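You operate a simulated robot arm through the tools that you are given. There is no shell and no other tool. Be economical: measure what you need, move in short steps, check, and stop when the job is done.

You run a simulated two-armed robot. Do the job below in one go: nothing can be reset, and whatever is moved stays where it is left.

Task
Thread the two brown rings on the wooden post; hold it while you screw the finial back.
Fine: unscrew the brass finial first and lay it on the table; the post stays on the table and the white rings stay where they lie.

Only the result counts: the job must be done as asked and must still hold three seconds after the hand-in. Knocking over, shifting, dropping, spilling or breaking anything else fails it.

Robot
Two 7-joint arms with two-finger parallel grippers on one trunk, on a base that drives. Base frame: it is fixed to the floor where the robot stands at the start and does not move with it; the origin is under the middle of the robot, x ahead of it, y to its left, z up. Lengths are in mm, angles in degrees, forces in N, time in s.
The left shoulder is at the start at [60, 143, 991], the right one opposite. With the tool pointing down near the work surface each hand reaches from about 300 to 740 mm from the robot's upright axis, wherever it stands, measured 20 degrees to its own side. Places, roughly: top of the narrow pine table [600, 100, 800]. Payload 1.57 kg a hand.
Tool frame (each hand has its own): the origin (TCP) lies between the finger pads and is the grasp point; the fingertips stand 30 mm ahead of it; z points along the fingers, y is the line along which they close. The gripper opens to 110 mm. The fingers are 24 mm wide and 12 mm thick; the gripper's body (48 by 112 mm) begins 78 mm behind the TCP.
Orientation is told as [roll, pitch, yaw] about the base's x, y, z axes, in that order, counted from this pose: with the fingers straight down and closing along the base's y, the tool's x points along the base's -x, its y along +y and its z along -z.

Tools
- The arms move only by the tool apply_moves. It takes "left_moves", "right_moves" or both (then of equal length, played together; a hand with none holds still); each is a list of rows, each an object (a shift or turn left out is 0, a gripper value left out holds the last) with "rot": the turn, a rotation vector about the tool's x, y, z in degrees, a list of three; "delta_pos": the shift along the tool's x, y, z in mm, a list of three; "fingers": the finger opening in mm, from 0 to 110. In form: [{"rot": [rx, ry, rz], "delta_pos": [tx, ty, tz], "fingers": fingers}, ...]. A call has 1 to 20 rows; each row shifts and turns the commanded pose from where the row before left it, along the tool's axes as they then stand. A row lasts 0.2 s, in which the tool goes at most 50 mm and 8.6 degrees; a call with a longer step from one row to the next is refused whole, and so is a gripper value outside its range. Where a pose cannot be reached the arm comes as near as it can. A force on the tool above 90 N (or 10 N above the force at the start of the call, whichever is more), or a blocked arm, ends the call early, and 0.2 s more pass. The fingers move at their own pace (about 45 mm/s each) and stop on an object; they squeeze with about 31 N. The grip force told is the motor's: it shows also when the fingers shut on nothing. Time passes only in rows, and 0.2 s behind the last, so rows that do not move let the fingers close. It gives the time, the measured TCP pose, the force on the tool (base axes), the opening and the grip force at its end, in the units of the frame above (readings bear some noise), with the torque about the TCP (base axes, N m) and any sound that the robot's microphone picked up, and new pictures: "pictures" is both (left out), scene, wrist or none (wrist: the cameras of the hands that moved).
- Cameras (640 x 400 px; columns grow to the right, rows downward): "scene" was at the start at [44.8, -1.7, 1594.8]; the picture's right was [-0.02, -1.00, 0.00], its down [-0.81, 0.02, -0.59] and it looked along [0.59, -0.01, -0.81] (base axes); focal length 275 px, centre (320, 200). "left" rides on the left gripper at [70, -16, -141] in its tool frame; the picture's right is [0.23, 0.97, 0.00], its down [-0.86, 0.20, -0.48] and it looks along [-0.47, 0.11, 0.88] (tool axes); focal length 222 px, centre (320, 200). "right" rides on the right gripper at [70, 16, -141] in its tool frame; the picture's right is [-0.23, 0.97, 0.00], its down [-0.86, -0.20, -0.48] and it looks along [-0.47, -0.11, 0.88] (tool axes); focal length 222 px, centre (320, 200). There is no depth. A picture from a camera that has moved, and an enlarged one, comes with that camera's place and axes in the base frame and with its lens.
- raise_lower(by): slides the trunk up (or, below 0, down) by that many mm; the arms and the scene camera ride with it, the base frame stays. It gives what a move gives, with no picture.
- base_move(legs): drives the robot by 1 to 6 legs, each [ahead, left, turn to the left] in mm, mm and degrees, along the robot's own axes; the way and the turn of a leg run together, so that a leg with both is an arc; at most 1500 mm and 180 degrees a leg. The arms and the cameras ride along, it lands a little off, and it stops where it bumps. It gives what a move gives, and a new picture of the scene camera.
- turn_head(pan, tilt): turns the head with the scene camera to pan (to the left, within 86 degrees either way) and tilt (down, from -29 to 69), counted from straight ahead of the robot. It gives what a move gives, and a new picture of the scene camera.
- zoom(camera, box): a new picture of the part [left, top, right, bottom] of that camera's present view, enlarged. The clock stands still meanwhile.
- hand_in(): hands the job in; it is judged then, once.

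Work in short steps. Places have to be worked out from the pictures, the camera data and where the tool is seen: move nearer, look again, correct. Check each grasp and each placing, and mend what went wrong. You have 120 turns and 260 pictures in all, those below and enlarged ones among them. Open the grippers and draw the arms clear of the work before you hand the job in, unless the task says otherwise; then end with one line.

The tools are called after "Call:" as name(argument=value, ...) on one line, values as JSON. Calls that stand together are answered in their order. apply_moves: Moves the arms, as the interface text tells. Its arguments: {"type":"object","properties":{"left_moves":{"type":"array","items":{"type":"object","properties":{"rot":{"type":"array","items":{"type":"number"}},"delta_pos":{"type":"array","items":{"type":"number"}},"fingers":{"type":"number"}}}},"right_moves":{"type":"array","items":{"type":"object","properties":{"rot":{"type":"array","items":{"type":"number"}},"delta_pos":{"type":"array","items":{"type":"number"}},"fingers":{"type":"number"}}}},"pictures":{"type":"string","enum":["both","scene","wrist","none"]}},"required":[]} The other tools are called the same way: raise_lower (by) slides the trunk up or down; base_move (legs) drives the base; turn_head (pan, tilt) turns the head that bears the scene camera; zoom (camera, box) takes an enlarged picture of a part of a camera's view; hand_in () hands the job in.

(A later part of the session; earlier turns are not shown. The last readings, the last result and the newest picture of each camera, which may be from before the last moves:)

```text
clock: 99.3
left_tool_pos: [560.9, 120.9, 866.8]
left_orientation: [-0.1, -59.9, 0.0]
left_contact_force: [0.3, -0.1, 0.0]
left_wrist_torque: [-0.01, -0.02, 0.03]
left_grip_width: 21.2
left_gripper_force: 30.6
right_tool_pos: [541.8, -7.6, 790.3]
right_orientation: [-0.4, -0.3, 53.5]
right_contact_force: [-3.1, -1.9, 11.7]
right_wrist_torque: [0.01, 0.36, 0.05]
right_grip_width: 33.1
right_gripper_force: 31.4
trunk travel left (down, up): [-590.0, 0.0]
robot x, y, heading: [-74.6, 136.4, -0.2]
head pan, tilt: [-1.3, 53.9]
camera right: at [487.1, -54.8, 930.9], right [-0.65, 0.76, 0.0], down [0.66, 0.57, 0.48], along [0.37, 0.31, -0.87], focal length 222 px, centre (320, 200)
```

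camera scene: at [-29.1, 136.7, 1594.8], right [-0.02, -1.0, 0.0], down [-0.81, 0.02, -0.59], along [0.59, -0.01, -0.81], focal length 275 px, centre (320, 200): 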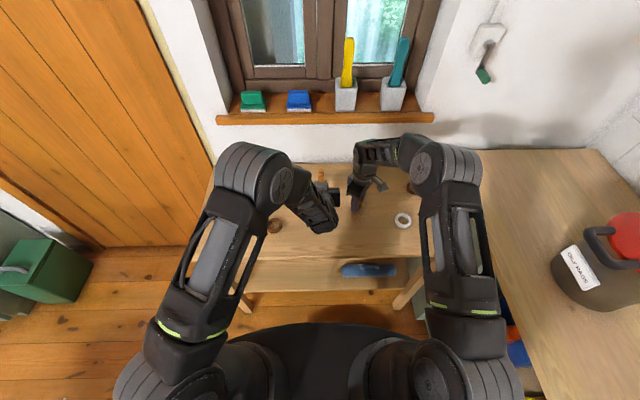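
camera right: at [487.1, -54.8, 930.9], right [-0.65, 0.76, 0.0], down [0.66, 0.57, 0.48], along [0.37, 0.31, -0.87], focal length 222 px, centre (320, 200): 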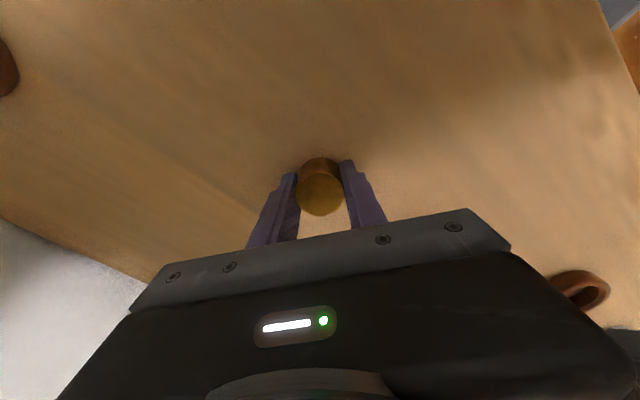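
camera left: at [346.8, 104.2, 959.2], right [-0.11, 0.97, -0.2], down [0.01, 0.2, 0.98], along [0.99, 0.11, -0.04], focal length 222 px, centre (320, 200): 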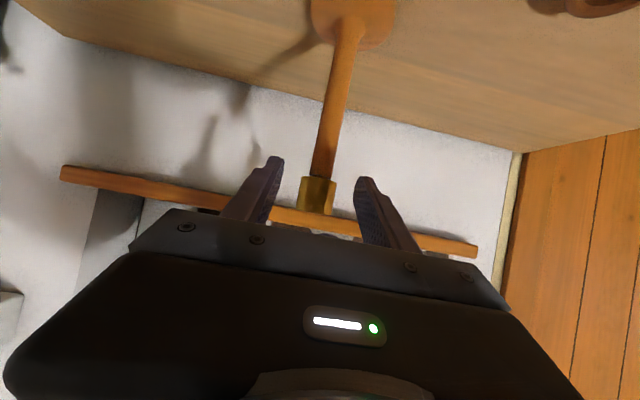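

Contact at TCP z≈790 (table ≈760). I'll ease 1.5 mm up, open and lift away.

Call:
apply_moves(right_moves=[{"delta_pos": [0, 0, -1.5]}, {"fingers": 60}, {}, {}, {"delta_pos": [0, 0, -20]}, {"delta_pos": [0, 0, -40]}, {"delta_pos": [0, 0, -40]}, {"delta_pos": [0, 0, -40]}, {"delta_pos": [0, 0, -40]}], pictures="wrist")

Call:
zoom(camera="right", box=[240, 70, 400, 170])

```text
clock: 101.3
left_tool_pos: [561.2, 121.4, 865.9]
left_orientation: [-0.1, -59.9, 0.0]
left_contact_force: [-0.4, 0.3, -0.2]
left_wrist_torque: [-0.03, 0.0, 0.03]
left_grip_width: 21.3
left_gripper_force: 31.2
right_tool_pos: [542.9, -9.8, 971.6]
right_orientation: [-0.1, -0.1, 53.7]
right_contact_force: [-0.3, 0.4, 0.2]
right_wrist_torque: [0.01, 0.01, 0.0]
right_grip_width: 59.9
right_gripper_force: 0.0
trunk travel left (down, up): [-590.0, 0.0]
robot x, y, heading: [-72.7, 141.3, 0.2]
head pan, tilt: [-1.3, 53.9]
camera right: at [487.7, -55.6, 1112.1], right [-0.65, 0.76, 0.0], down [0.67, 0.57, 0.48], along [0.37, 0.31, -0.88], focal length 222 px, centre (320, 200)
```

right: 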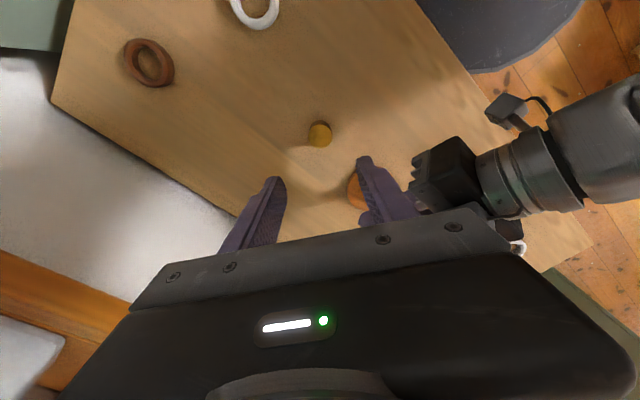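

```text
4.00 times, centred on (320, 120) of right
camera zoom: at [487.7, -55.6, 1112.1], right [-0.65, 0.76, 0.0], down [0.67, 0.57, 0.48], along [0.37, 0.31, -0.88], focal length 888 px, centre (320, 520)
```

zoom: 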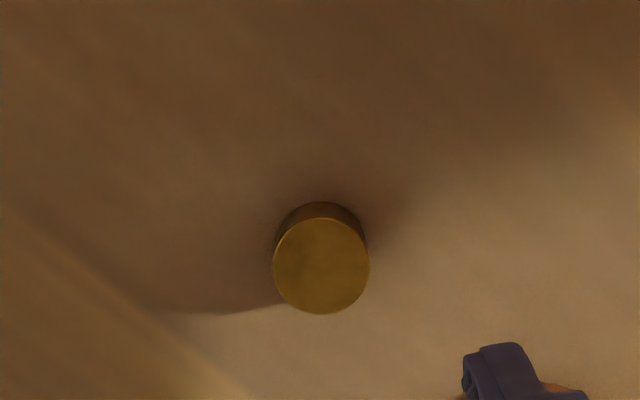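

The finial stands upright at about [541,−9]. Now the left ring: release the post, retract, and go above the ring with the same pitch.

Call:
apply_moves(left_moves=[{"fingers": 60}, {}, {}, {"delta_pos": [0, 0, -40]}, {"delta_pos": [0, 0, -40]}, {"delta_pos": [0, 0, -30]}, {"delta_pos": [15.5, 41.5, 3]}, {"delta_pos": [15.5, 41.5, 3]}, {"delta_pos": [15.5, 41.5, 3], "fingers": 95}, {"delta_pos": [15.5, 41.5, 3]}, {}])

Call:
zoom(camera="scene", box=[220, 150, 380, 250])

```text
clock: 103.7
left_tool_pos: [447.2, 287.4, 858.8]
left_orientation: [0.0, -60.0, 0.0]
left_contact_force: [-0.8, 0.3, 0.4]
left_wrist_torque: [-0.02, 0.01, 0.01]
left_grip_width: 95.1
left_gripper_force: 0.1
right_tool_pos: [542.2, -10.4, 969.8]
right_orientation: [-0.1, -0.2, 53.5]
right_contact_force: [0.2, -0.2, 0.7]
right_wrist_torque: [-0.01, 0.03, 0.03]
right_grip_width: 60.1
right_gripper_force: 0.1
trunk travel left (down, up): [-590.0, 0.0]
robot x, y, heading: [-73.4, 139.3, -0.1]
head pan, tilt: [-1.3, 53.9]
camera scene: at [-29.4, 136.1, 1594.8], right [-0.02, -1.0, 0.0], down [-0.81, 0.02, -0.59], along [0.59, -0.01, -0.81], focal length 275 px, centre (320, 200)
camera left: at [290.9, 271.8, 868.8], right [-0.11, 0.97, -0.2], down [0.01, 0.2, 0.98], along [0.99, 0.11, -0.04], focal length 222 px, centre (320, 200)
```

scene: 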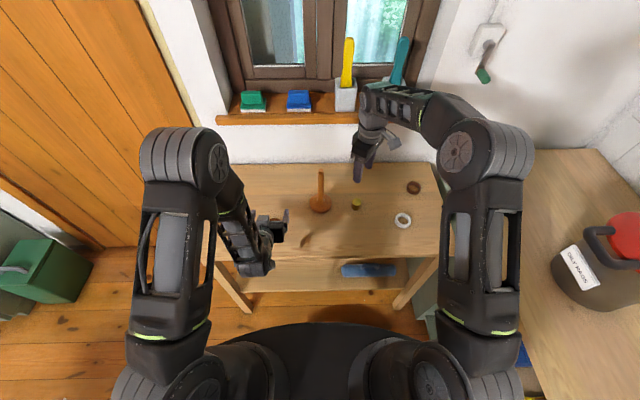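
left: 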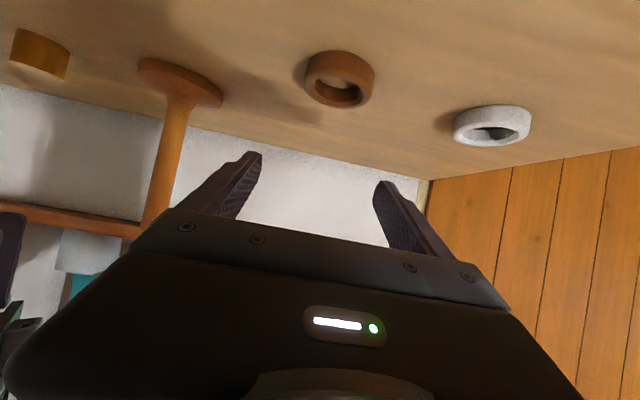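

```text
4.00 times, centred on (300, 200) of scene
camera zoom: at [-29.4, 136.1, 1594.8], right [-0.02, -1.0, 0.0], down [-0.81, 0.02, -0.59], along [0.59, -0.01, -0.81], focal length 1098 px, centre (400, 200)
```

zoom: 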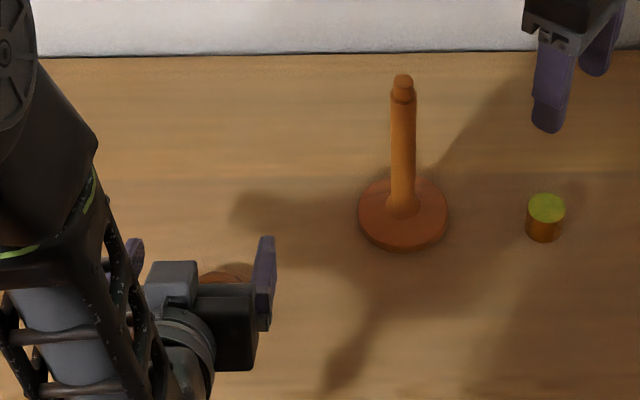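

The ring is at about [463,287], about 55 mm wide, between the fingers. I'll lower 50 mm and look again.

Call:
apply_moves(left_moves=[{"delta_pos": [22.4, 0, 11.2]}, {"delta_pos": [22.4, 0, 11.2]}, {}], pictures="wrist")

Call:
zoom(camera="left", box=[220, 60, 420, 220])

Call:
zoom(camera="scene", box=[230, 190, 310, 240])

```text
clock: 104.5
left_tool_pos: [444.6, 287.9, 807.9]
left_orientation: [0.1, -60.1, 0.2]
left_contact_force: [0.3, -0.7, -0.7]
left_wrist_torque: [0.02, 0.0, 0.0]
left_grip_width: 95.2
left_gripper_force: 0.1
right_tool_pos: [542.3, -8.8, 970.2]
right_orientation: [-0.2, -0.2, 53.6]
right_contact_force: [-1.0, 0.4, 0.3]
right_wrist_torque: [-0.02, -0.04, -0.03]
right_grip_width: 59.8
right_gripper_force: 0.0
trunk travel left (down, up): [-590.0, 0.0]
robot x, y, heading: [-75.4, 138.2, 0.3]
head pan, tilt: [-1.3, 53.9]
camera left: at [288.3, 271.5, 818.6], right [-0.11, 0.97, -0.2], down [0.01, 0.2, 0.98], along [0.99, 0.11, -0.04], focal length 222 px, centre (320, 200)
```

left: 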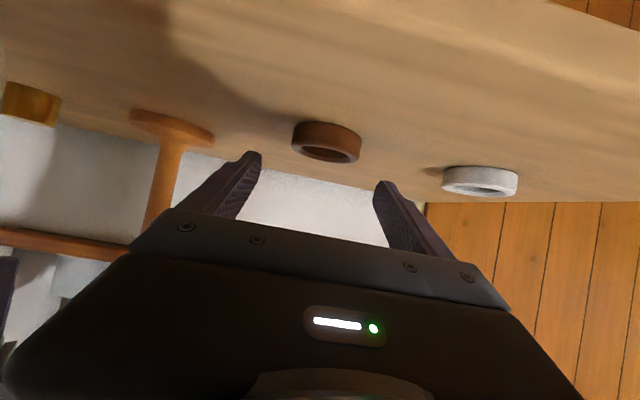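

```text
2.50 times, centred on (320, 140) of left
camera zoom: at [288.3, 271.5, 818.6], right [-0.11, 0.97, -0.2], down [0.01, 0.2, 0.98], along [0.99, 0.11, -0.04], focal length 555 px, centre (320, 350)
```

zoom: 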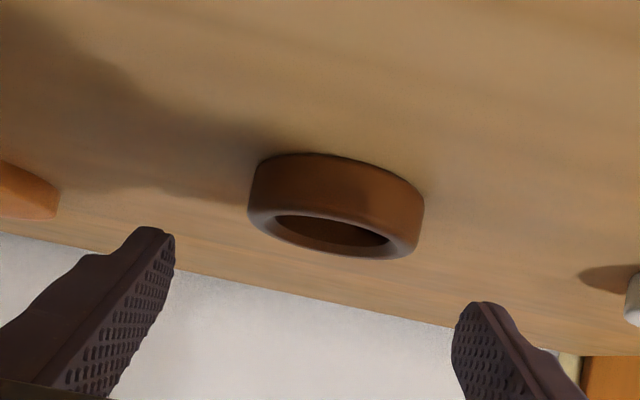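

```text
8.00 times, centred on (270, 215) of scene
camera zoom: at [-29.5, 136.6, 1594.8], right [-0.02, -1.0, 0.0], down [-0.81, 0.02, -0.59], along [0.59, -0.01, -0.81], focal length 2197 px, centre (720, 80)
```

zoom: 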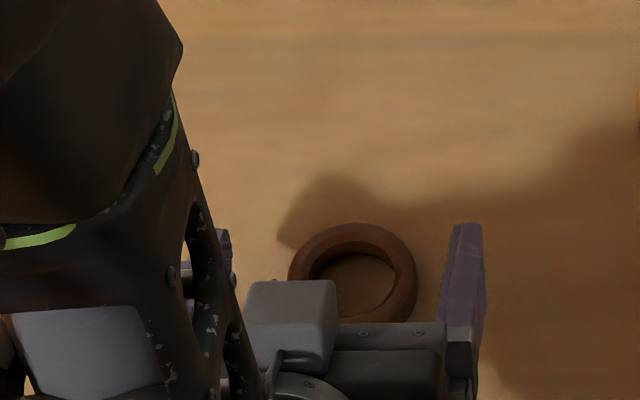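

The ring centre is about [465,287]; closing will self-centre it. I'll lower 19 mm and check contact, then close.

Call:
apply_moves(left_moves=[{"delta_pos": [8.7, -1, 5]}, {"delta_pos": [7.8, -1, 4.5]}, {"fingers": 30}, {}, {}, {}, {}], pictures="wrist")

Call:
zoom(camera="left", box=[220, 60, 420, 220])

Call:
zoom(camera="scene", box=[230, 190, 310, 240])

```text
clock: 106.1
left_tool_pos: [444.3, 286.2, 790.4]
left_orientation: [0.0, -60.1, 0.0]
left_contact_force: [0.1, 0.4, -0.8]
left_wrist_torque: [0.0, -0.02, -0.03]
left_grip_width: 51.8
left_gripper_force: 30.7
right_tool_pos: [543.3, -8.8, 971.3]
right_orientation: [-0.2, -0.2, 53.6]
right_contact_force: [-1.2, -0.3, 0.2]
right_wrist_torque: [-0.01, 0.03, 0.0]
right_grip_width: 60.0
right_gripper_force: 0.1
trunk travel left (down, up): [-590.0, 0.0]
robot x, y, heading: [-79.5, 138.9, -0.2]
head pan, tilt: [-1.3, 53.9]
camera left: at [288.1, 271.2, 800.1], right [-0.11, 0.97, -0.2], down [0.01, 0.2, 0.98], along [0.99, 0.11, -0.04], focal length 222 px, centre (320, 200)
```

left: 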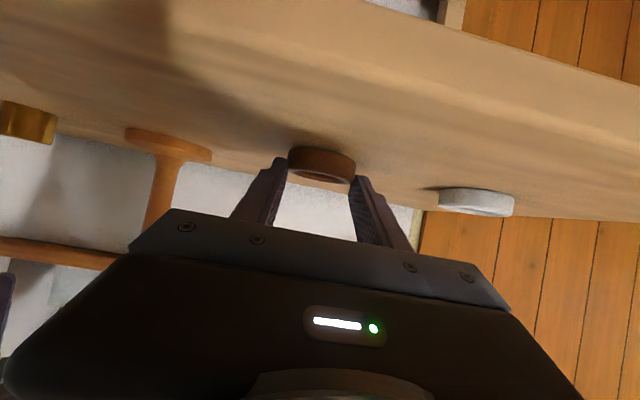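

```text
2.50 times, centred on (320, 140) of left
camera zoom: at [288.1, 271.2, 800.1], right [-0.11, 0.97, -0.2], down [0.01, 0.2, 0.98], along [0.99, 0.11, -0.04], focal length 555 px, centre (320, 350)
```

zoom: 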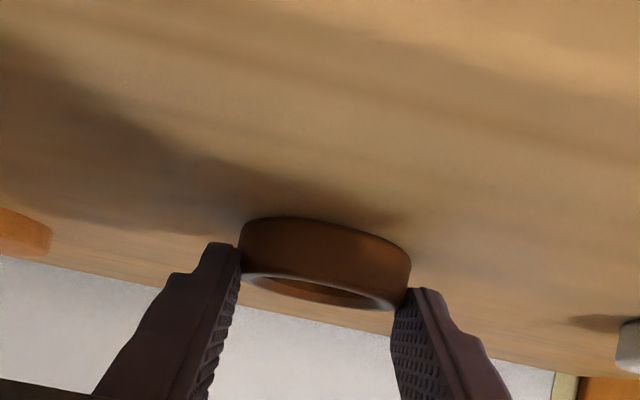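

```text
8.00 times, centred on (270, 215) of scene
camera zoom: at [-29.3, 136.7, 1594.8], right [-0.02, -1.0, 0.0], down [-0.81, 0.02, -0.59], along [0.59, -0.01, -0.81], focal length 2197 px, centre (720, 80)
```

zoom: 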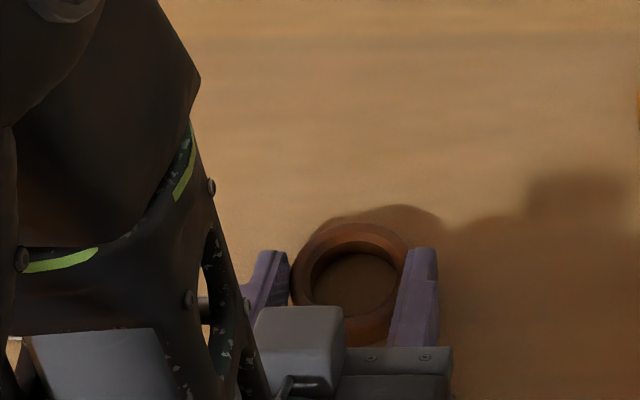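

Grip is on the ring's near half (51.8 < OD ≈56). I'll open slightly, advance 10 mm, lower 2 mm, and re-close.

Call:
apply_moves(left_moves=[{"fingers": 68}, {}, {"delta_pos": [-3.3, 0, 9.7]}, {"fingers": 30}, {}, {}, {}], pictures="wrist")

Call:
zoom(camera="scene", box=[230, 190, 310, 240])

```text
clock: 107.7
left_tool_pos: [454.4, 286.4, 788.3]
left_orientation: [0.1, -60.0, 0.1]
left_contact_force: [0.9, -0.4, -0.1]
left_wrist_torque: [-0.02, -0.01, 0.01]
left_grip_width: 51.9
left_gripper_force: 30.9
right_tool_pos: [542.9, -9.3, 971.0]
right_orientation: [-0.2, -0.2, 53.6]
right_contact_force: [0.3, 0.1, -0.3]
right_wrist_torque: [0.0, 0.02, -0.01]
right_grip_width: 59.9
right_gripper_force: 0.0
trunk travel left (down, up): [-590.0, 0.0]
robot x, y, heading: [-73.2, 140.5, -0.0]
head pan, tilt: [-1.3, 53.9]
camera left: at [297.6, 270.8, 798.3], right [-0.11, 0.97, -0.2], down [0.01, 0.2, 0.98], along [0.99, 0.11, -0.04], focal length 222 px, centre (320, 200)
```

left: 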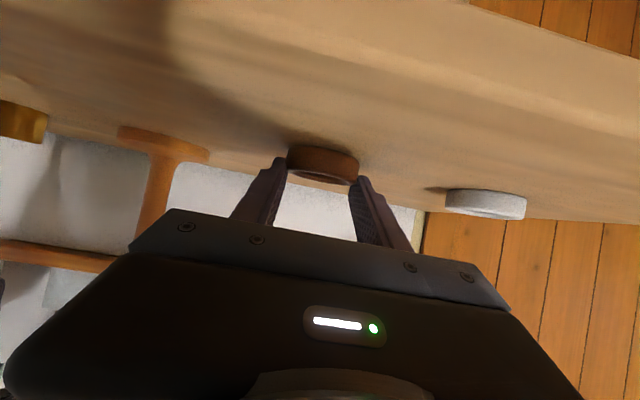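

```text
8.00 times, centred on (270, 215) of scene
camera zoom: at [-29.3, 136.7, 1594.8], right [-0.02, -1.0, 0.0], down [-0.81, 0.02, -0.59], along [0.59, -0.01, -0.81], focal length 2197 px, centre (720, 80)
```

zoom: 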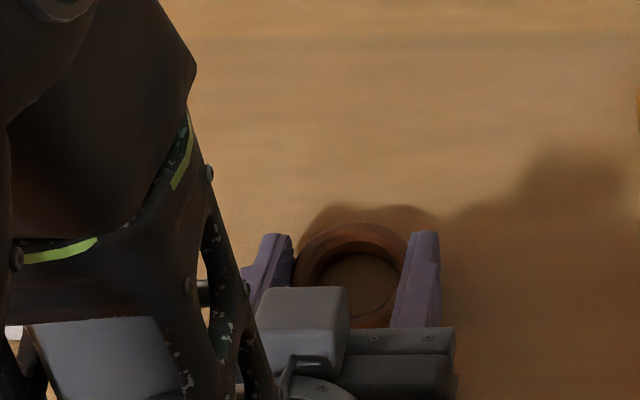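

The ring OD is 52 mm, gripped diametrally. Lifting to z≈1000 while moving forward, and checking the grip.

Call:
apply_moves(left_moves=[{"delta_pos": [-17.3, 0, -10]}, {"delta_pos": [-41.7, 0, -12.5]}, {"delta_pos": [-41.7, 0, -12.5]}, {"delta_pos": [-41.7, 0, -12.5]}, {"delta_pos": [-41.7, 0, -12.5]}, {"delta_pos": [-22, 0, 0]}, {}], pictures="both")

```text
clock: 109.3
left_tool_pos: [504.0, 286.8, 996.9]
left_orientation: [0.0, -60.0, 0.0]
left_contact_force: [0.8, -0.2, -0.2]
left_wrist_torque: [0.01, -0.03, -0.02]
left_grip_width: 51.9
left_gripper_force: 30.9
right_tool_pos: [544.1, -10.1, 970.9]
right_orientation: [-0.2, -0.2, 53.6]
right_contact_force: [0.1, 0.3, 0.2]
right_wrist_torque: [0.0, 0.0, 0.0]
right_grip_width: 59.7
right_gripper_force: 0.2
trunk travel left (down, up): [-590.0, 0.0]
robot x, y, heading: [-75.2, 135.7, -0.1]
head pan, tilt: [-1.3, 53.9]
camera scene: at [-29.4, 136.7, 1594.8], right [-0.02, -1.0, 0.0], down [-0.81, 0.02, -0.59], along [0.59, -0.01, -0.81], focal length 275 px, centre (320, 200)
camera left: at [346.9, 271.2, 1006.0], right [-0.11, 0.97, -0.2], down [0.01, 0.2, 0.98], along [0.99, 0.11, -0.04], focal length 222 px, centre (320, 200)
```

scene: 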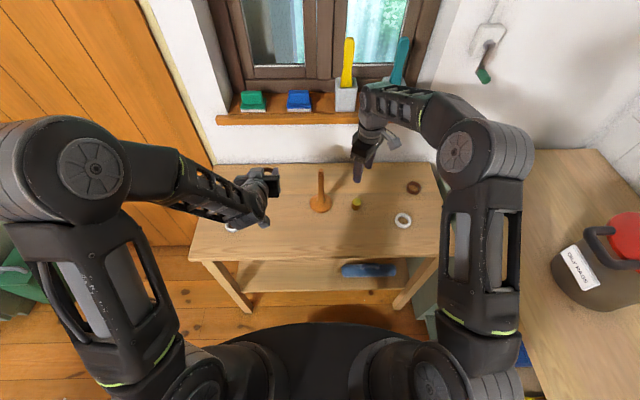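
left: 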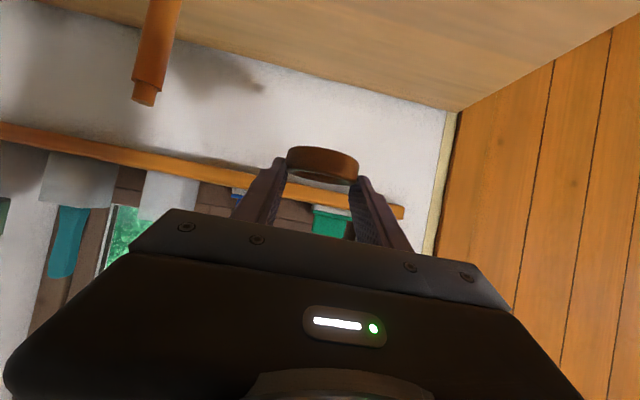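

The ring is held level. I'll move it above the post while the right hand moves away.

Call:
apply_moves(left_moves=[{}, {"delta_pos": [-5.7, -41.3, 9.85]}, {"delta_pos": [-5.7, -41.3, 9.85]}, {"delta_pos": [-5.7, -41.3, 9.85]}, {"delta_pos": [-5.7, -41.3, 9.85]}, {}, {}], right_moves=[{"delta_pos": [32, -24, 0]}, {"delta_pos": [32, -24, 0]}, {}, {}, {}, {}, {}], pictures="wrist")

Call:
zoom(camera="scene", box=[272, 150, 368, 210])

Call:
zoom(camera="left", box=[240, 60, 400, 200])

```text
clock: 110.9
left_tool_pos: [546.9, 119.5, 999.2]
left_orientation: [0.1, -59.9, 0.0]
left_contact_force: [-0.2, 0.6, 0.3]
left_wrist_torque: [-0.03, 0.06, 0.0]
left_grip_width: 52.0
left_gripper_force: 31.0
right_tool_pos: [542.9, -91.7, 969.9]
right_orientation: [-0.2, -0.2, 53.5]
right_contact_force: [-1.1, -0.2, 0.0]
right_wrist_torque: [0.0, -0.01, -0.01]
right_grip_width: 60.0
right_gripper_force: 0.1
trunk travel left (down, up): [-590.0, 0.0]
robot x, y, heading: [-76.4, 135.8, -0.1]
head pan, tilt: [-1.3, 53.9]
camera right: at [489.1, -137.1, 1109.9], right [-0.65, 0.76, 0.0], down [0.67, 0.57, 0.48], along [0.37, 0.31, -0.88], focal length 222 px, centre (320, 200)
camera left: at [390.2, 104.4, 1008.1], right [-0.11, 0.97, -0.2], down [0.01, 0.2, 0.98], along [0.99, 0.11, -0.04], focal length 222 px, centre (320, 200)
```

right: 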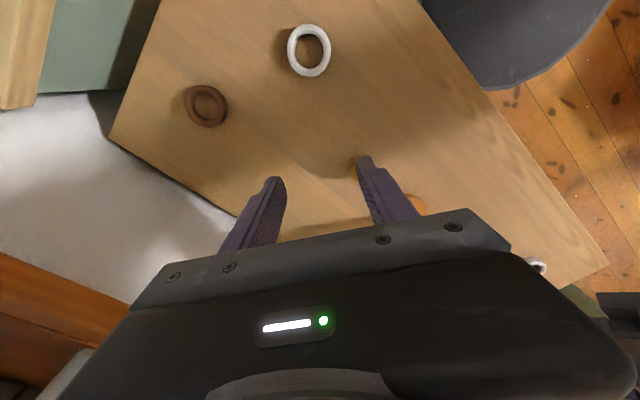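
left: 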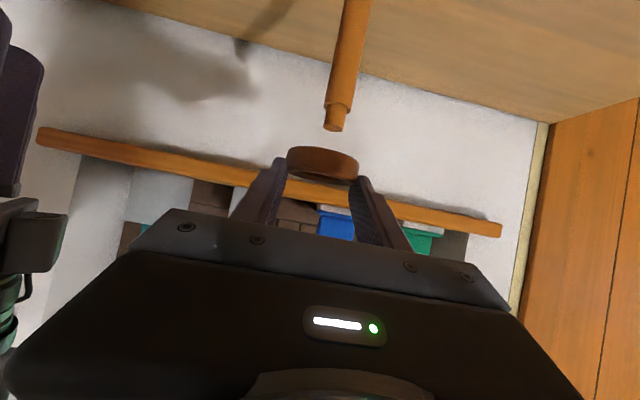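

```text
6.67 times, centred on (320, 180) of scene
camera zoom: at [-29.2, 136.3, 1594.8], right [-0.02, -1.0, 0.0], down [-0.81, 0.02, -0.59], along [0.59, -0.01, -0.81], focal length 1830 px, centre (320, 333)
```

zoom: 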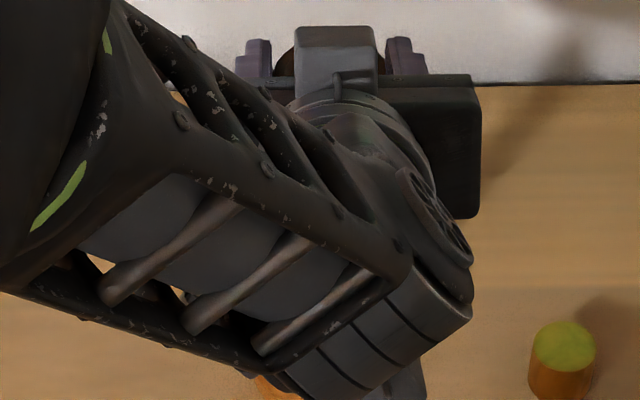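

```text
2.86 times, centred on (320, 130) of left
camera zoom: at [390.2, 104.4, 1008.1], right [-0.11, 0.97, -0.2], down [0.01, 0.2, 0.98], along [0.99, 0.11, -0.04], focal length 635 px, centre (320, 400)
```

zoom: 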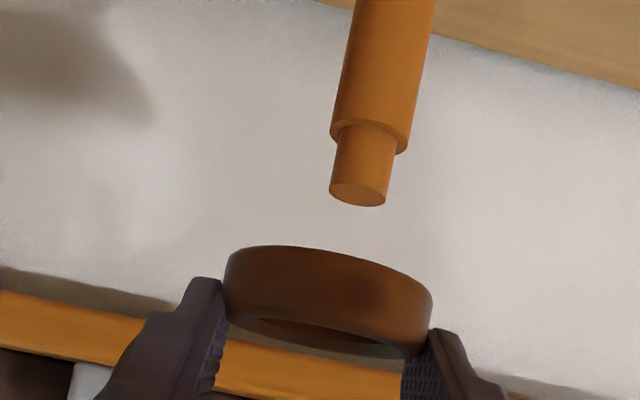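

Need a side view to judge ring-versus-post alignment in x. I'll turn the right wrist so its camera looks toward +y.

Call:
apply_moves(right_moves=[{"rot": [0, 0, -8.5]}, {"rot": [0, 0, -8.5]}, {"rot": [0, 0, -8.5]}, {"rot": [0, 0, -8.5]}, {}], pictures="wrist")

Call:
zoom(camera="right", box=[220, 0, 420, 150])

```text
clock: 112.1
left_tool_pos: [546.6, 120.1, 997.9]
left_orientation: [0.0, -60.0, 0.1]
left_contact_force: [0.5, -0.2, -0.4]
left_wrist_torque: [-0.01, -0.01, 0.01]
left_grip_width: 52.0
left_gripper_force: 30.5
right_tool_pos: [542.4, -89.9, 968.4]
right_orientation: [-0.3, -0.1, 87.7]
right_contact_force: [-1.1, -0.2, -0.9]
right_wrist_torque: [0.02, 0.04, -0.02]
right_grip_width: 60.1
right_gripper_force: 0.1
trunk travel left (down, up): [-590.0, 0.0]
robot x, y, heading: [-73.0, 136.0, -0.3]
head pan, tilt: [-1.3, 53.9]
camera right: at [523.4, -158.1, 1110.3], right [-0.96, 0.27, 0.0], down [0.23, 0.85, 0.48], along [0.13, 0.46, -0.88], focal length 222 px, centre (320, 200)
```

right: 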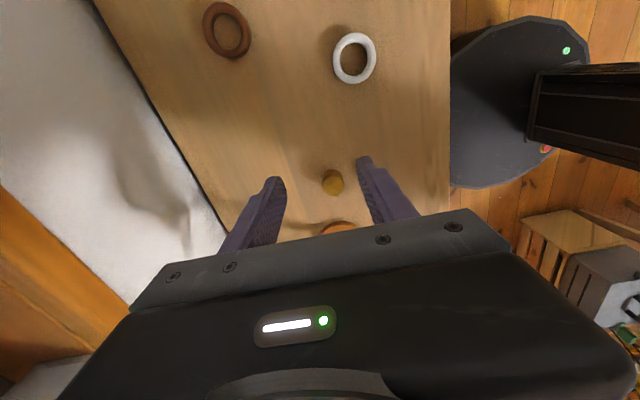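

```text
2.67 times, centred on (320, 75) of right
camera zoom: at [523.4, -158.1, 1110.3], right [-0.96, 0.27, 0.0], down [0.23, 0.85, 0.48], along [0.13, 0.46, -0.88], focal length 592 px, centre (320, 533)
```

zoom: 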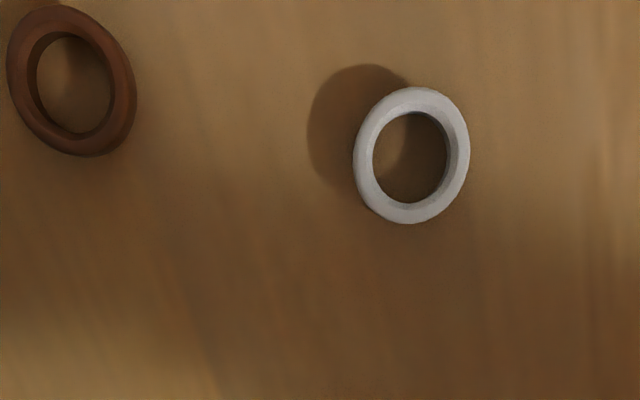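

That view is blocked. I'll instead put the right camera above the ring: raise and turn to yaw −82.

Call:
apply_moves(right_moves=[{"delta_pos": [0, 0, -48], "rot": [0, 0, 8.5]}, {"delta_pos": [0, 0, -48], "rot": [0, 0, 8.5]}, {"rot": [0, 0, 8.5]}, {"rot": [0, 0, 8.5]}, {"rot": [0, 0, 8.5]}, {"rot": [0, 0, 8.5]}, {"rot": [0, 0, 8.5]}, {"rot": [0, 0, 8.5]}, {"rot": [0, 0, 8.5]}, {"rot": [0, 0, 8.5]}, {"rot": [0, 0, 8.5]}, {"rot": [0, 0, 8.5]}, {"rot": [0, 0, 8.5]}, {"rot": [0, 0, 8.5]}, {"rot": [0, 0, 8.5]}, {"rot": [0, 0, 8.5]}, {"rot": [0, 0, 8.5]}, {"rot": [0, 0, 8.5]}, {"rot": [0, 0, 8.5]}, {"rot": [0, 0, 8.5]}], pictures="none")

Call:
apply_moves(right_moves=[{"delta_pos": [36, 0, 0]}, {"delta_pos": [36, 0, 0]}, {"delta_pos": [36, 0, 0]}, {}], pictures="wrist")

```text
clock: 116.3
left_tool_pos: [546.5, 120.5, 998.5]
left_orientation: [0.0, -60.0, 0.0]
left_contact_force: [0.1, 0.7, -0.1]
left_wrist_torque: [-0.01, -0.02, 0.03]
left_grip_width: 51.8
left_gripper_force: 30.8
right_tool_pos: [541.7, -87.6, 1065.8]
right_orientation: [0.3, 0.0, -82.6]
right_contact_force: [0.2, 0.6, -0.2]
right_wrist_torque: [-0.03, -0.01, 0.04]
right_grip_width: 59.7
right_gripper_force: 0.0
trunk travel left (down, up): [-590.0, 0.0]
robot x, y, heading: [-74.8, 140.8, -0.2]
head pan, tilt: [-1.3, 53.9]
```

```text
clock: 117.3
left_tool_pos: [546.2, 120.2, 999.5]
left_orientation: [0.0, -60.0, 0.1]
left_contact_force: [0.0, -0.9, -0.4]
left_wrist_torque: [0.01, 0.01, 0.03]
left_grip_width: 51.9
left_gripper_force: 30.6
right_tool_pos: [529.5, 19.3, 1064.7]
right_orientation: [0.3, 0.0, -82.5]
right_contact_force: [-0.8, 0.5, -0.4]
right_wrist_torque: [0.0, 0.0, 0.0]
right_grip_width: 59.9
right_gripper_force: 0.0
trunk travel left (down, up): [-590.0, 0.0]
robot x, y, heading: [-76.6, 139.4, -0.0]
head pan, tilt: [-1.3, 53.9]
camera right: at [536.4, 90.4, 1205.4], right [1.0, -0.1, 0.01], down [-0.09, -0.87, 0.48], along [-0.04, -0.48, -0.88], focal length 222 px, centre (320, 200)
```

right: 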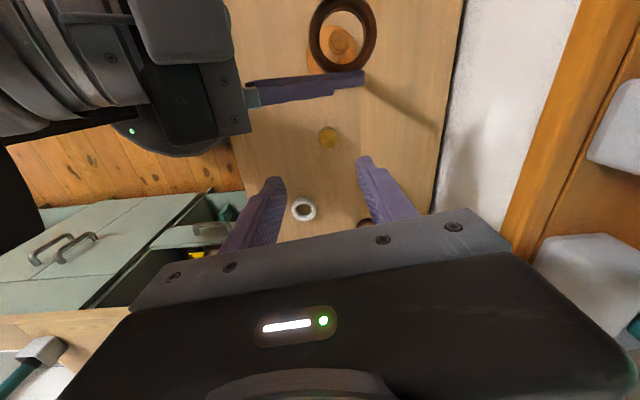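

Excellent view of ring and post. Zooming.

Call:
zoom(camera="right", box=[280, 0, 400, 80])

```text
5.00 times, centred on (340, 40) of right
camera zoom: at [536.4, 90.4, 1205.4], right [1.0, -0.1, 0.01], down [-0.09, -0.87, 0.48], along [-0.04, -0.48, -0.88], focal length 1111 px, centre (220, 1000)
```

zoom: 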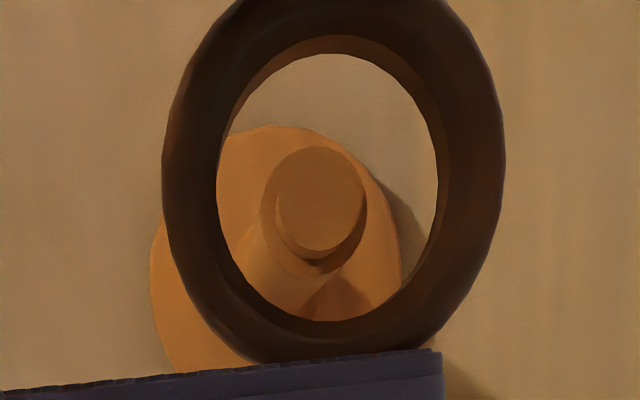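

The ring hole (ID ≈37) is nearly over the stud, off by ~(−1.5,−1.7). I'll correct and lower 50 mm, then look.

Call:
apply_moves(left_moves=[{"delta_pos": [-0.75, 1.5, 1.3]}, {"delta_pos": [21.6, 0, 12.5]}, {"delta_pos": [21.6, 0, 12.5]}, {}], pictures="none")

Call:
zoom(camera="right", box=[280, 0, 400, 80])

```text
clock: 118.3
left_tool_pos: [550.4, 121.0, 945.9]
left_orientation: [0.0, -60.0, 0.1]
left_contact_force: [0.5, -0.2, -0.9]
left_wrist_torque: [-0.01, 0.01, -0.03]
left_grip_width: 51.9
left_gripper_force: 30.8
right_tool_pos: [530.1, 19.3, 1063.3]
right_orientation: [0.4, 0.0, -82.4]
right_contact_force: [1.3, 0.1, 0.2]
right_wrist_torque: [0.03, 0.03, 0.0]
right_grip_width: 59.9
right_gripper_force: 0.1
trunk travel left (down, up): [-590.0, 0.0]
robot x, y, heading: [-70.8, 141.0, 0.2]
head pan, tilt: [-1.3, 53.9]
```

```text
5.00 times, centred on (340, 40) of right
camera zoom: at [536.3, 90.9, 1205.6], right [1.0, -0.1, 0.01], down [-0.09, -0.87, 0.48], along [-0.04, -0.48, -0.88], focal length 1111 px, centre (220, 1000)
```

zoom: 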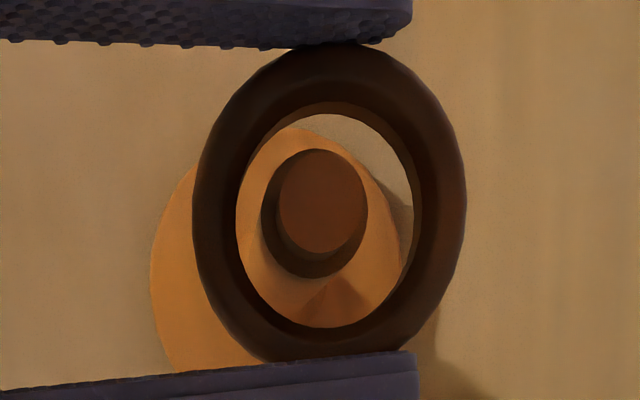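

The ring is around the shaft, ~2.5 mm too far +x. I'll correct and lower 115 mm.

Call:
apply_moves(left_moves=[{"delta_pos": [1.2, 0, -2.2]}, {"delta_pos": [21.6, 0, 12.5]}, {"delta_pos": [26, 0, 15]}, {"delta_pos": [26, 0, 15]}, {"delta_pos": [26, 0, 15]}, {}], pictures="wrist")

Call:
zoom(camera="right", box=[280, 0, 400, 80])

```text
clock: 119.7
left_tool_pos: [548.0, 122.1, 831.1]
left_orientation: [0.0, -60.0, 0.1]
left_contact_force: [-0.3, 0.6, 0.6]
left_wrist_torque: [0.03, 0.02, 0.0]
left_grip_width: 51.9
left_gripper_force: 31.3
right_tool_pos: [529.1, 19.8, 1064.6]
right_orientation: [0.3, -0.1, -82.3]
right_contact_force: [-0.3, 0.1, 0.0]
right_wrist_torque: [-0.05, -0.03, 0.0]
right_grip_width: 60.0
right_gripper_force: 0.0
trunk travel left (down, up): [-590.0, 0.0]
robot x, y, heading: [-76.1, 136.9, -0.1]
head pan, tilt: [-1.3, 53.9]
camera left: at [391.8, 106.6, 841.4], right [-0.11, 0.97, -0.2], down [0.01, 0.2, 0.98], along [0.99, 0.11, -0.04], focal length 222 px, centre (320, 200)
```

left: 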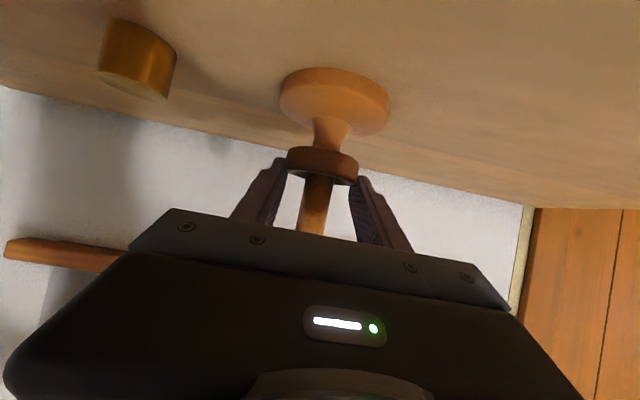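

```text
5.00 times, centred on (340, 40) of right
camera zoom: at [536.3, 90.8, 1205.6], right [1.0, -0.1, 0.01], down [-0.09, -0.87, 0.48], along [-0.04, -0.48, -0.88], focal length 1111 px, centre (220, 1000)
```

zoom: 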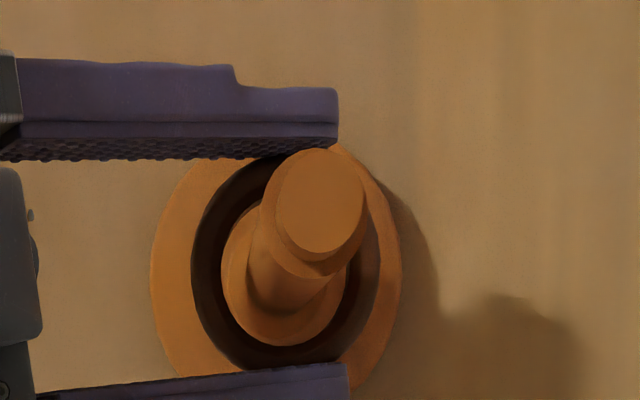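

Threaded. Lowering the last ~20 mm gently.

Call:
apply_moves(left_moves=[{"delta_pos": [8.7, 0, 5]}, {"delta_pos": [5.2, 0, 3]}, {}], pictures="wrist")

Call:
zoom(camera="left", box=[240, 40, 420, 220])

```text
clock: 120.5
left_tool_pos: [547.8, 121.1, 816.5]
left_orientation: [0.0, -60.0, 0.0]
left_contact_force: [0.0, 1.0, 0.8]
left_wrist_torque: [0.01, 0.0, -0.01]
left_grip_width: 51.7
left_gripper_force: 31.8
right_tool_pos: [529.6, 19.4, 1063.9]
right_orientation: [0.3, 0.0, -82.4]
right_contact_force: [0.6, -0.4, -0.1]
right_wrist_torque: [0.0, 0.02, 0.02]
right_grip_width: 59.9
right_gripper_force: 0.1
trunk travel left (down, up): [-590.0, 0.0]
robot x, y, heading: [-71.7, 139.9, -0.1]
head pan, tilt: [-1.3, 53.9]
camera left: at [391.7, 106.0, 825.5], right [-0.11, 0.97, -0.2], down [0.01, 0.2, 0.98], along [0.99, 0.11, -0.04], focal length 222 px, centre (320, 200)
```

left: 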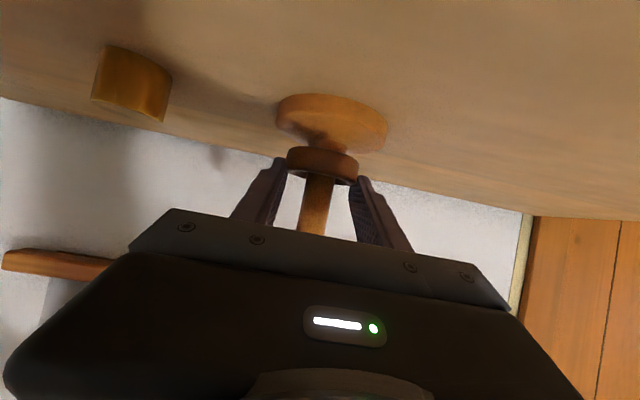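

```text
2.22 times, centred on (330, 130) of left
camera zoom: at [391.7, 106.0, 825.5], right [-0.11, 0.97, -0.2], down [0.01, 0.2, 0.98], along [0.99, 0.11, -0.04], focal length 494 px, centre (298, 356)
```

zoom: 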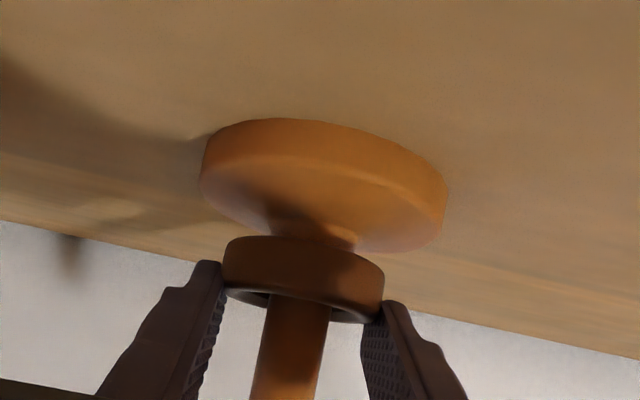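

A few mm remain. Lower 5 mm, then open gently and retract slightly.

Call:
apply_moves(left_moves=[{"delta_pos": [4.3, 0, 2.5]}, {"fingers": 58}, {"fingers": 66}, {}, {}], pictures="wrist")

Call:
zoom(camera="right", box=[280, 0, 400, 80])

```text
clock: 121.7
left_tool_pos: [547.6, 122.0, 809.8]
left_orientation: [0.0, -60.1, 0.1]
left_contact_force: [0.1, 0.8, 0.0]
left_wrist_torque: [0.02, 0.02, 0.0]
left_grip_width: 65.9
left_gripper_force: 0.2
right_tool_pos: [529.8, 19.1, 1063.7]
right_orientation: [0.3, 0.1, -82.4]
right_contact_force: [0.9, -0.2, 0.3]
right_wrist_torque: [-0.04, 0.0, 0.0]
right_grip_width: 60.0
right_gripper_force: 0.0
trunk travel left (down, up): [-590.0, 0.0]
robot x, y, heading: [-73.6, 140.0, -0.1]
head pan, tilt: [-1.3, 53.9]
camera left: at [390.8, 106.4, 820.7], right [-0.11, 0.97, -0.2], down [0.01, 0.2, 0.98], along [0.99, 0.11, -0.04], focal length 222 px, centre (320, 200)
```

left: 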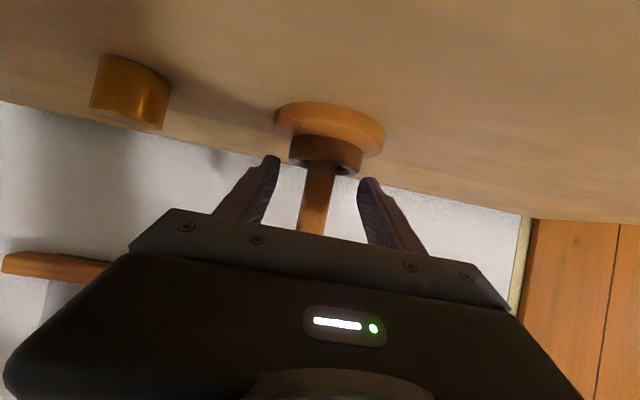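

```text
5.00 times, centred on (340, 40) of right
camera zoom: at [536.5, 90.7, 1205.5], right [1.0, -0.1, 0.01], down [-0.09, -0.87, 0.48], along [-0.04, -0.48, -0.88], focal length 1111 px, centre (220, 1000)
```

zoom: 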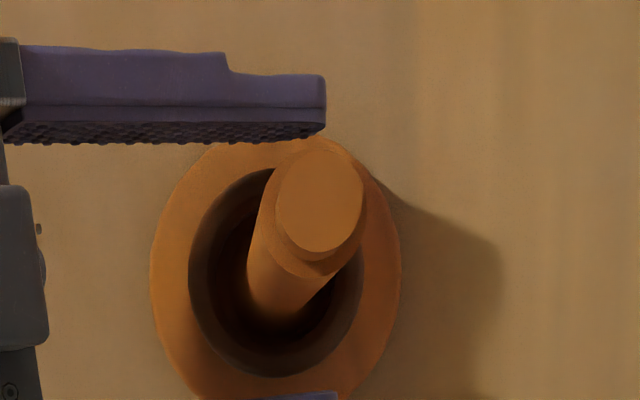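

Ring 1 rests on the base. I'll retract the left hand and bring the right hand toward the second ring at yaw 0.

Call:
apply_moves(left_moves=[{"delta_pos": [0, 0, -40]}, {"delta_pos": [0, 0, -40]}, {"delta_pos": [0, 0, -20]}, {"delta_pos": [-20, 20, 0]}, {"delta_pos": [-20, 30, 0]}, {"delta_pos": [-20, 40, 0]}, {}, {}, {}, {}, {}, {}, {}, {}, {}, {}], right_moves=[{"rot": [0, 0, -8.24]}, {"rot": [0, 0, -8.24]}, {"rot": [0, 0, -8.24]}, {"rot": [0, 0, -8.24]}, {"rot": [0, 0, -8.24]}, {"rot": [0, 0, -8.24]}, {"rot": [0, 0, -8.24]}, {"rot": [0, 0, -8.24]}, {"rot": [0, 0, -8.24]}, {"rot": [0, 0, -8.24]}, {"delta_pos": [0, -42, 0]}, {"delta_pos": [0, -42, 0]}, {"delta_pos": [0, -42, 0]}, {"delta_pos": [0, -42, 0]}, {"delta_pos": [0, -42, 0]}, {"delta_pos": [0, -42, 0]}], pictures="none")

Call:
apply_moves(right_moves=[{"rot": [0, -8.57, 0]}, {"rot": [0, -8.57, 0]}, {"rot": [0, -8.57, 0]}, {"rot": [0, -8.57, 0]}, {"rot": [0, -8.57, 0]}, {"rot": [0, -8.57, 0]}, {"rot": [0, -8.57, 0], "fingers": 95}, {"delta_pos": [26, 0, 26]}, {"delta_pos": [26, 0, 26]}, {"delta_pos": [26, 0, 26]}, {"delta_pos": [26, 0, 26]}, {}])

```text
clock: 125.1
left_tool_pos: [489.7, 208.1, 912.1]
left_orientation: [0.1, -59.9, 0.0]
left_contact_force: [-0.1, -0.1, 0.3]
left_wrist_torque: [0.01, 0.01, -0.04]
left_grip_width: 65.7
left_gripper_force: 0.2
right_tool_pos: [525.9, -234.3, 1066.0]
right_orientation: [0.0, -0.4, 0.0]
right_contact_force: [-0.4, 0.0, 0.4]
right_wrist_torque: [0.04, 0.01, -0.03]
right_grip_width: 59.9
right_gripper_force: 0.1
trunk travel left (down, up): [-590.0, 0.0]
robot x, y, heading: [-73.6, 139.3, -0.0]
head pan, tilt: [-1.3, 53.9]
```

```text
clock: 127.7
left_tool_pos: [489.9, 207.6, 914.0]
left_orientation: [-0.1, -60.0, 0.0]
left_contact_force: [-0.6, -0.5, -0.1]
left_wrist_torque: [0.01, 0.02, -0.02]
left_grip_width: 66.2
left_gripper_force: 0.2
right_tool_pos: [567.1, -235.8, 924.5]
right_orientation: [0.1, -60.3, -0.1]
right_contact_force: [0.6, 0.1, -0.2]
right_wrist_torque: [0.0, -0.01, -0.01]
right_grip_width: 95.0
right_gripper_force: 0.1
trunk travel left (down, up): [-590.0, 0.0]
robot x, y, heading: [-75.5, 138.1, -0.3]
head pan, tilt: [-1.3, 53.9]
camera scene: at [-29.7, 136.8, 1594.8], right [-0.02, -1.0, 0.0], down [-0.81, 0.02, -0.59], along [0.59, -0.01, -0.81], focal length 275 px, centre (320, 200)
camera right: at [410.0, -219.1, 934.7], right [0.11, 0.97, 0.2], down [0.01, -0.2, 0.98], along [0.99, -0.11, -0.03], focal length 222 px, centre (320, 200)
```

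scene: 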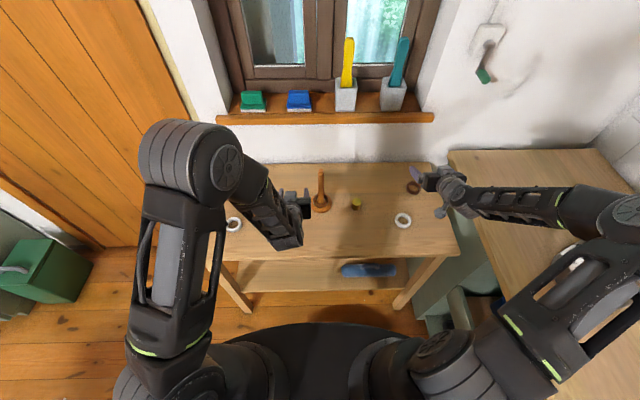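
right: 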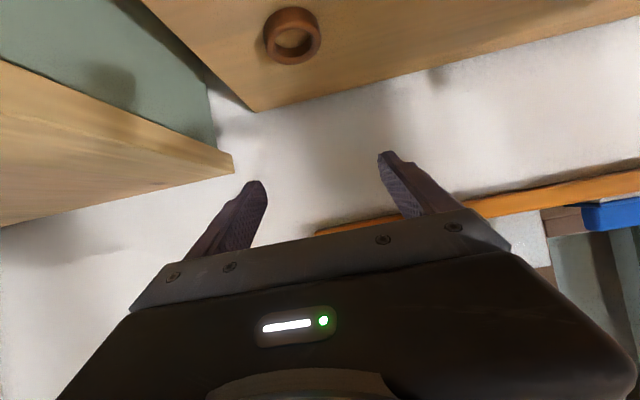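

The second ring is at about [618,−237]. Lowering toward it.

Call:
apply_moves(right_moves=[{"delta_pos": [26.8, -0.3, 30.9]}, {"delta_pos": [26.8, -0.3, 30.9]}, {"delta_pos": [26.8, -0.3, 30.9]}, {}], pictures="wrist")

Call:
zoom(camera="scene", box=[380, 160, 460, 210])

```text
clock: 128.7
left_tool_pos: [489.4, 207.5, 912.7]
left_orientation: [0.0, -60.0, 0.1]
left_contact_force: [0.0, 0.5, -0.6]
left_wrist_torque: [0.0, 0.01, 0.01]
left_grip_width: 66.0
left_gripper_force: 0.0
right_tool_pos: [604.6, -235.0, 810.0]
right_orientation: [0.2, -60.3, -0.2]
right_contact_force: [1.3, -0.4, 0.6]
right_wrist_torque: [0.0, 0.01, -0.01]
right_grip_width: 95.0
right_gripper_force: 0.0
trunk travel left (down, up): [-590.0, 0.0]
robot x, y, heading: [-72.7, 137.2, 0.1]
head pan, tilt: [-1.3, 53.9]
camera right: at [448.5, -218.9, 819.2], right [0.11, 0.97, 0.2], down [0.01, -0.2, 0.98], along [0.99, -0.11, -0.03], focal length 222 px, centre (320, 200)
```

right: 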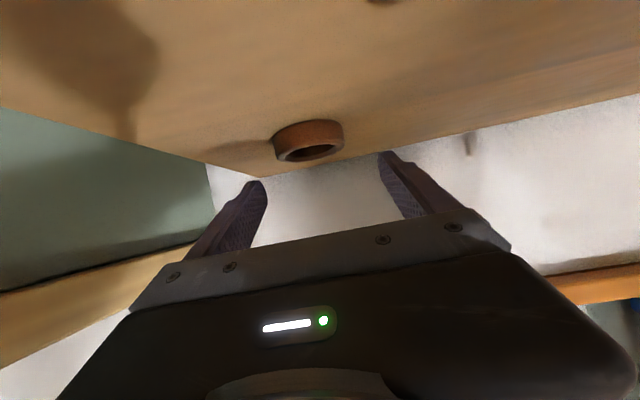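

```text
8.00 times, centred on (420, 185) of scene
camera zoom: at [-29.8, 136.7, 1594.8], right [-0.02, -1.0, 0.0], down [-0.81, 0.02, -0.59], along [0.59, -0.01, -0.81], focal length 2197 px, centre (-480, 320)
```

zoom: 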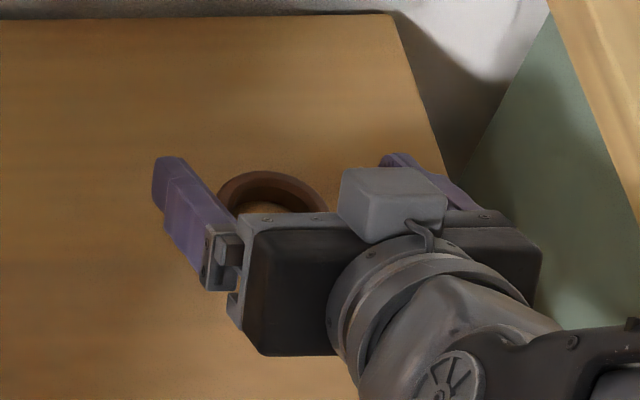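

Good alignment. Lower to z≈789 and close on the ring.

Call:
apply_moves(right_moves=[{"delta_pos": [8.5, -0.5, 6.3]}, {"delta_pos": [8.5, -0.5, 6.3]}, {"fingers": 30}, {}, {}, {}, {}], pictures="wrist")

Call:
zoom(camera="scene", box=[380, 160, 460, 210])

```text
clock: 130.3
left_tool_pos: [490.2, 207.6, 913.2]
left_orientation: [-0.1, -59.9, 0.0]
left_contact_force: [0.0, -0.5, -0.7]
left_wrist_torque: [-0.02, 0.01, -0.02]
left_grip_width: 66.1
left_gripper_force: 0.0
right_tool_pos: [608.3, -236.7, 787.5]
right_orientation: [0.0, -60.4, -0.3]
right_contact_force: [-0.4, 0.0, 0.0]
right_wrist_torque: [0.0, 0.0, 0.01]
right_grip_width: 52.6
right_gripper_force: 31.2
trunk travel left (down, up): [-590.0, 0.0]
robot x, y, heading: [-74.6, 139.5, 0.1]
head pan, tilt: [-1.3, 53.9]
camera right: at [451.6, -219.3, 796.8], right [0.11, 0.97, 0.2], down [0.01, -0.2, 0.98], along [0.99, -0.11, -0.03], focal length 222 px, centre (320, 200)
```

right: 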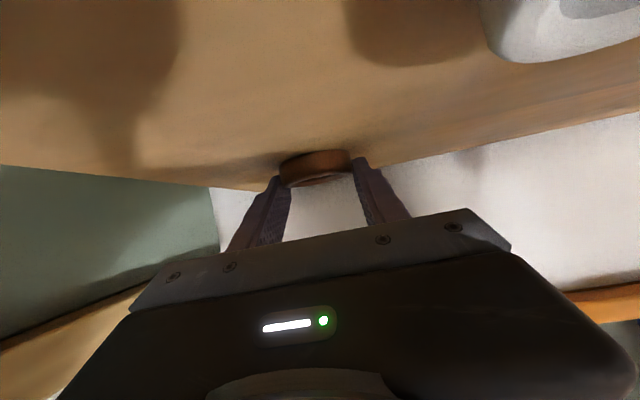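

```text
8.00 times, centred on (420, 185) of scene
camera zoom: at [-29.3, 136.6, 1594.8], right [-0.02, -1.0, 0.0], down [-0.81, 0.02, -0.59], along [0.59, -0.01, -0.81], focal length 2197 px, centre (-480, 320)
```

zoom: 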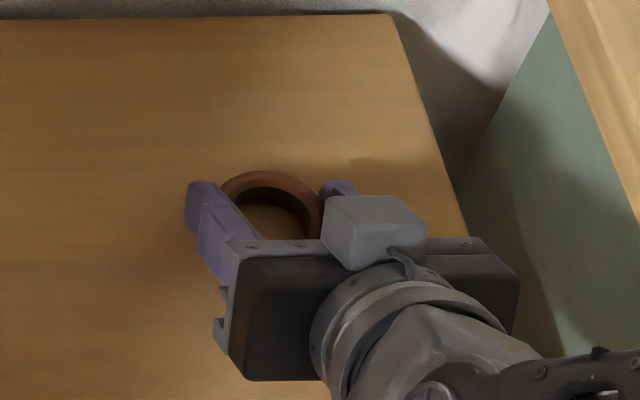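

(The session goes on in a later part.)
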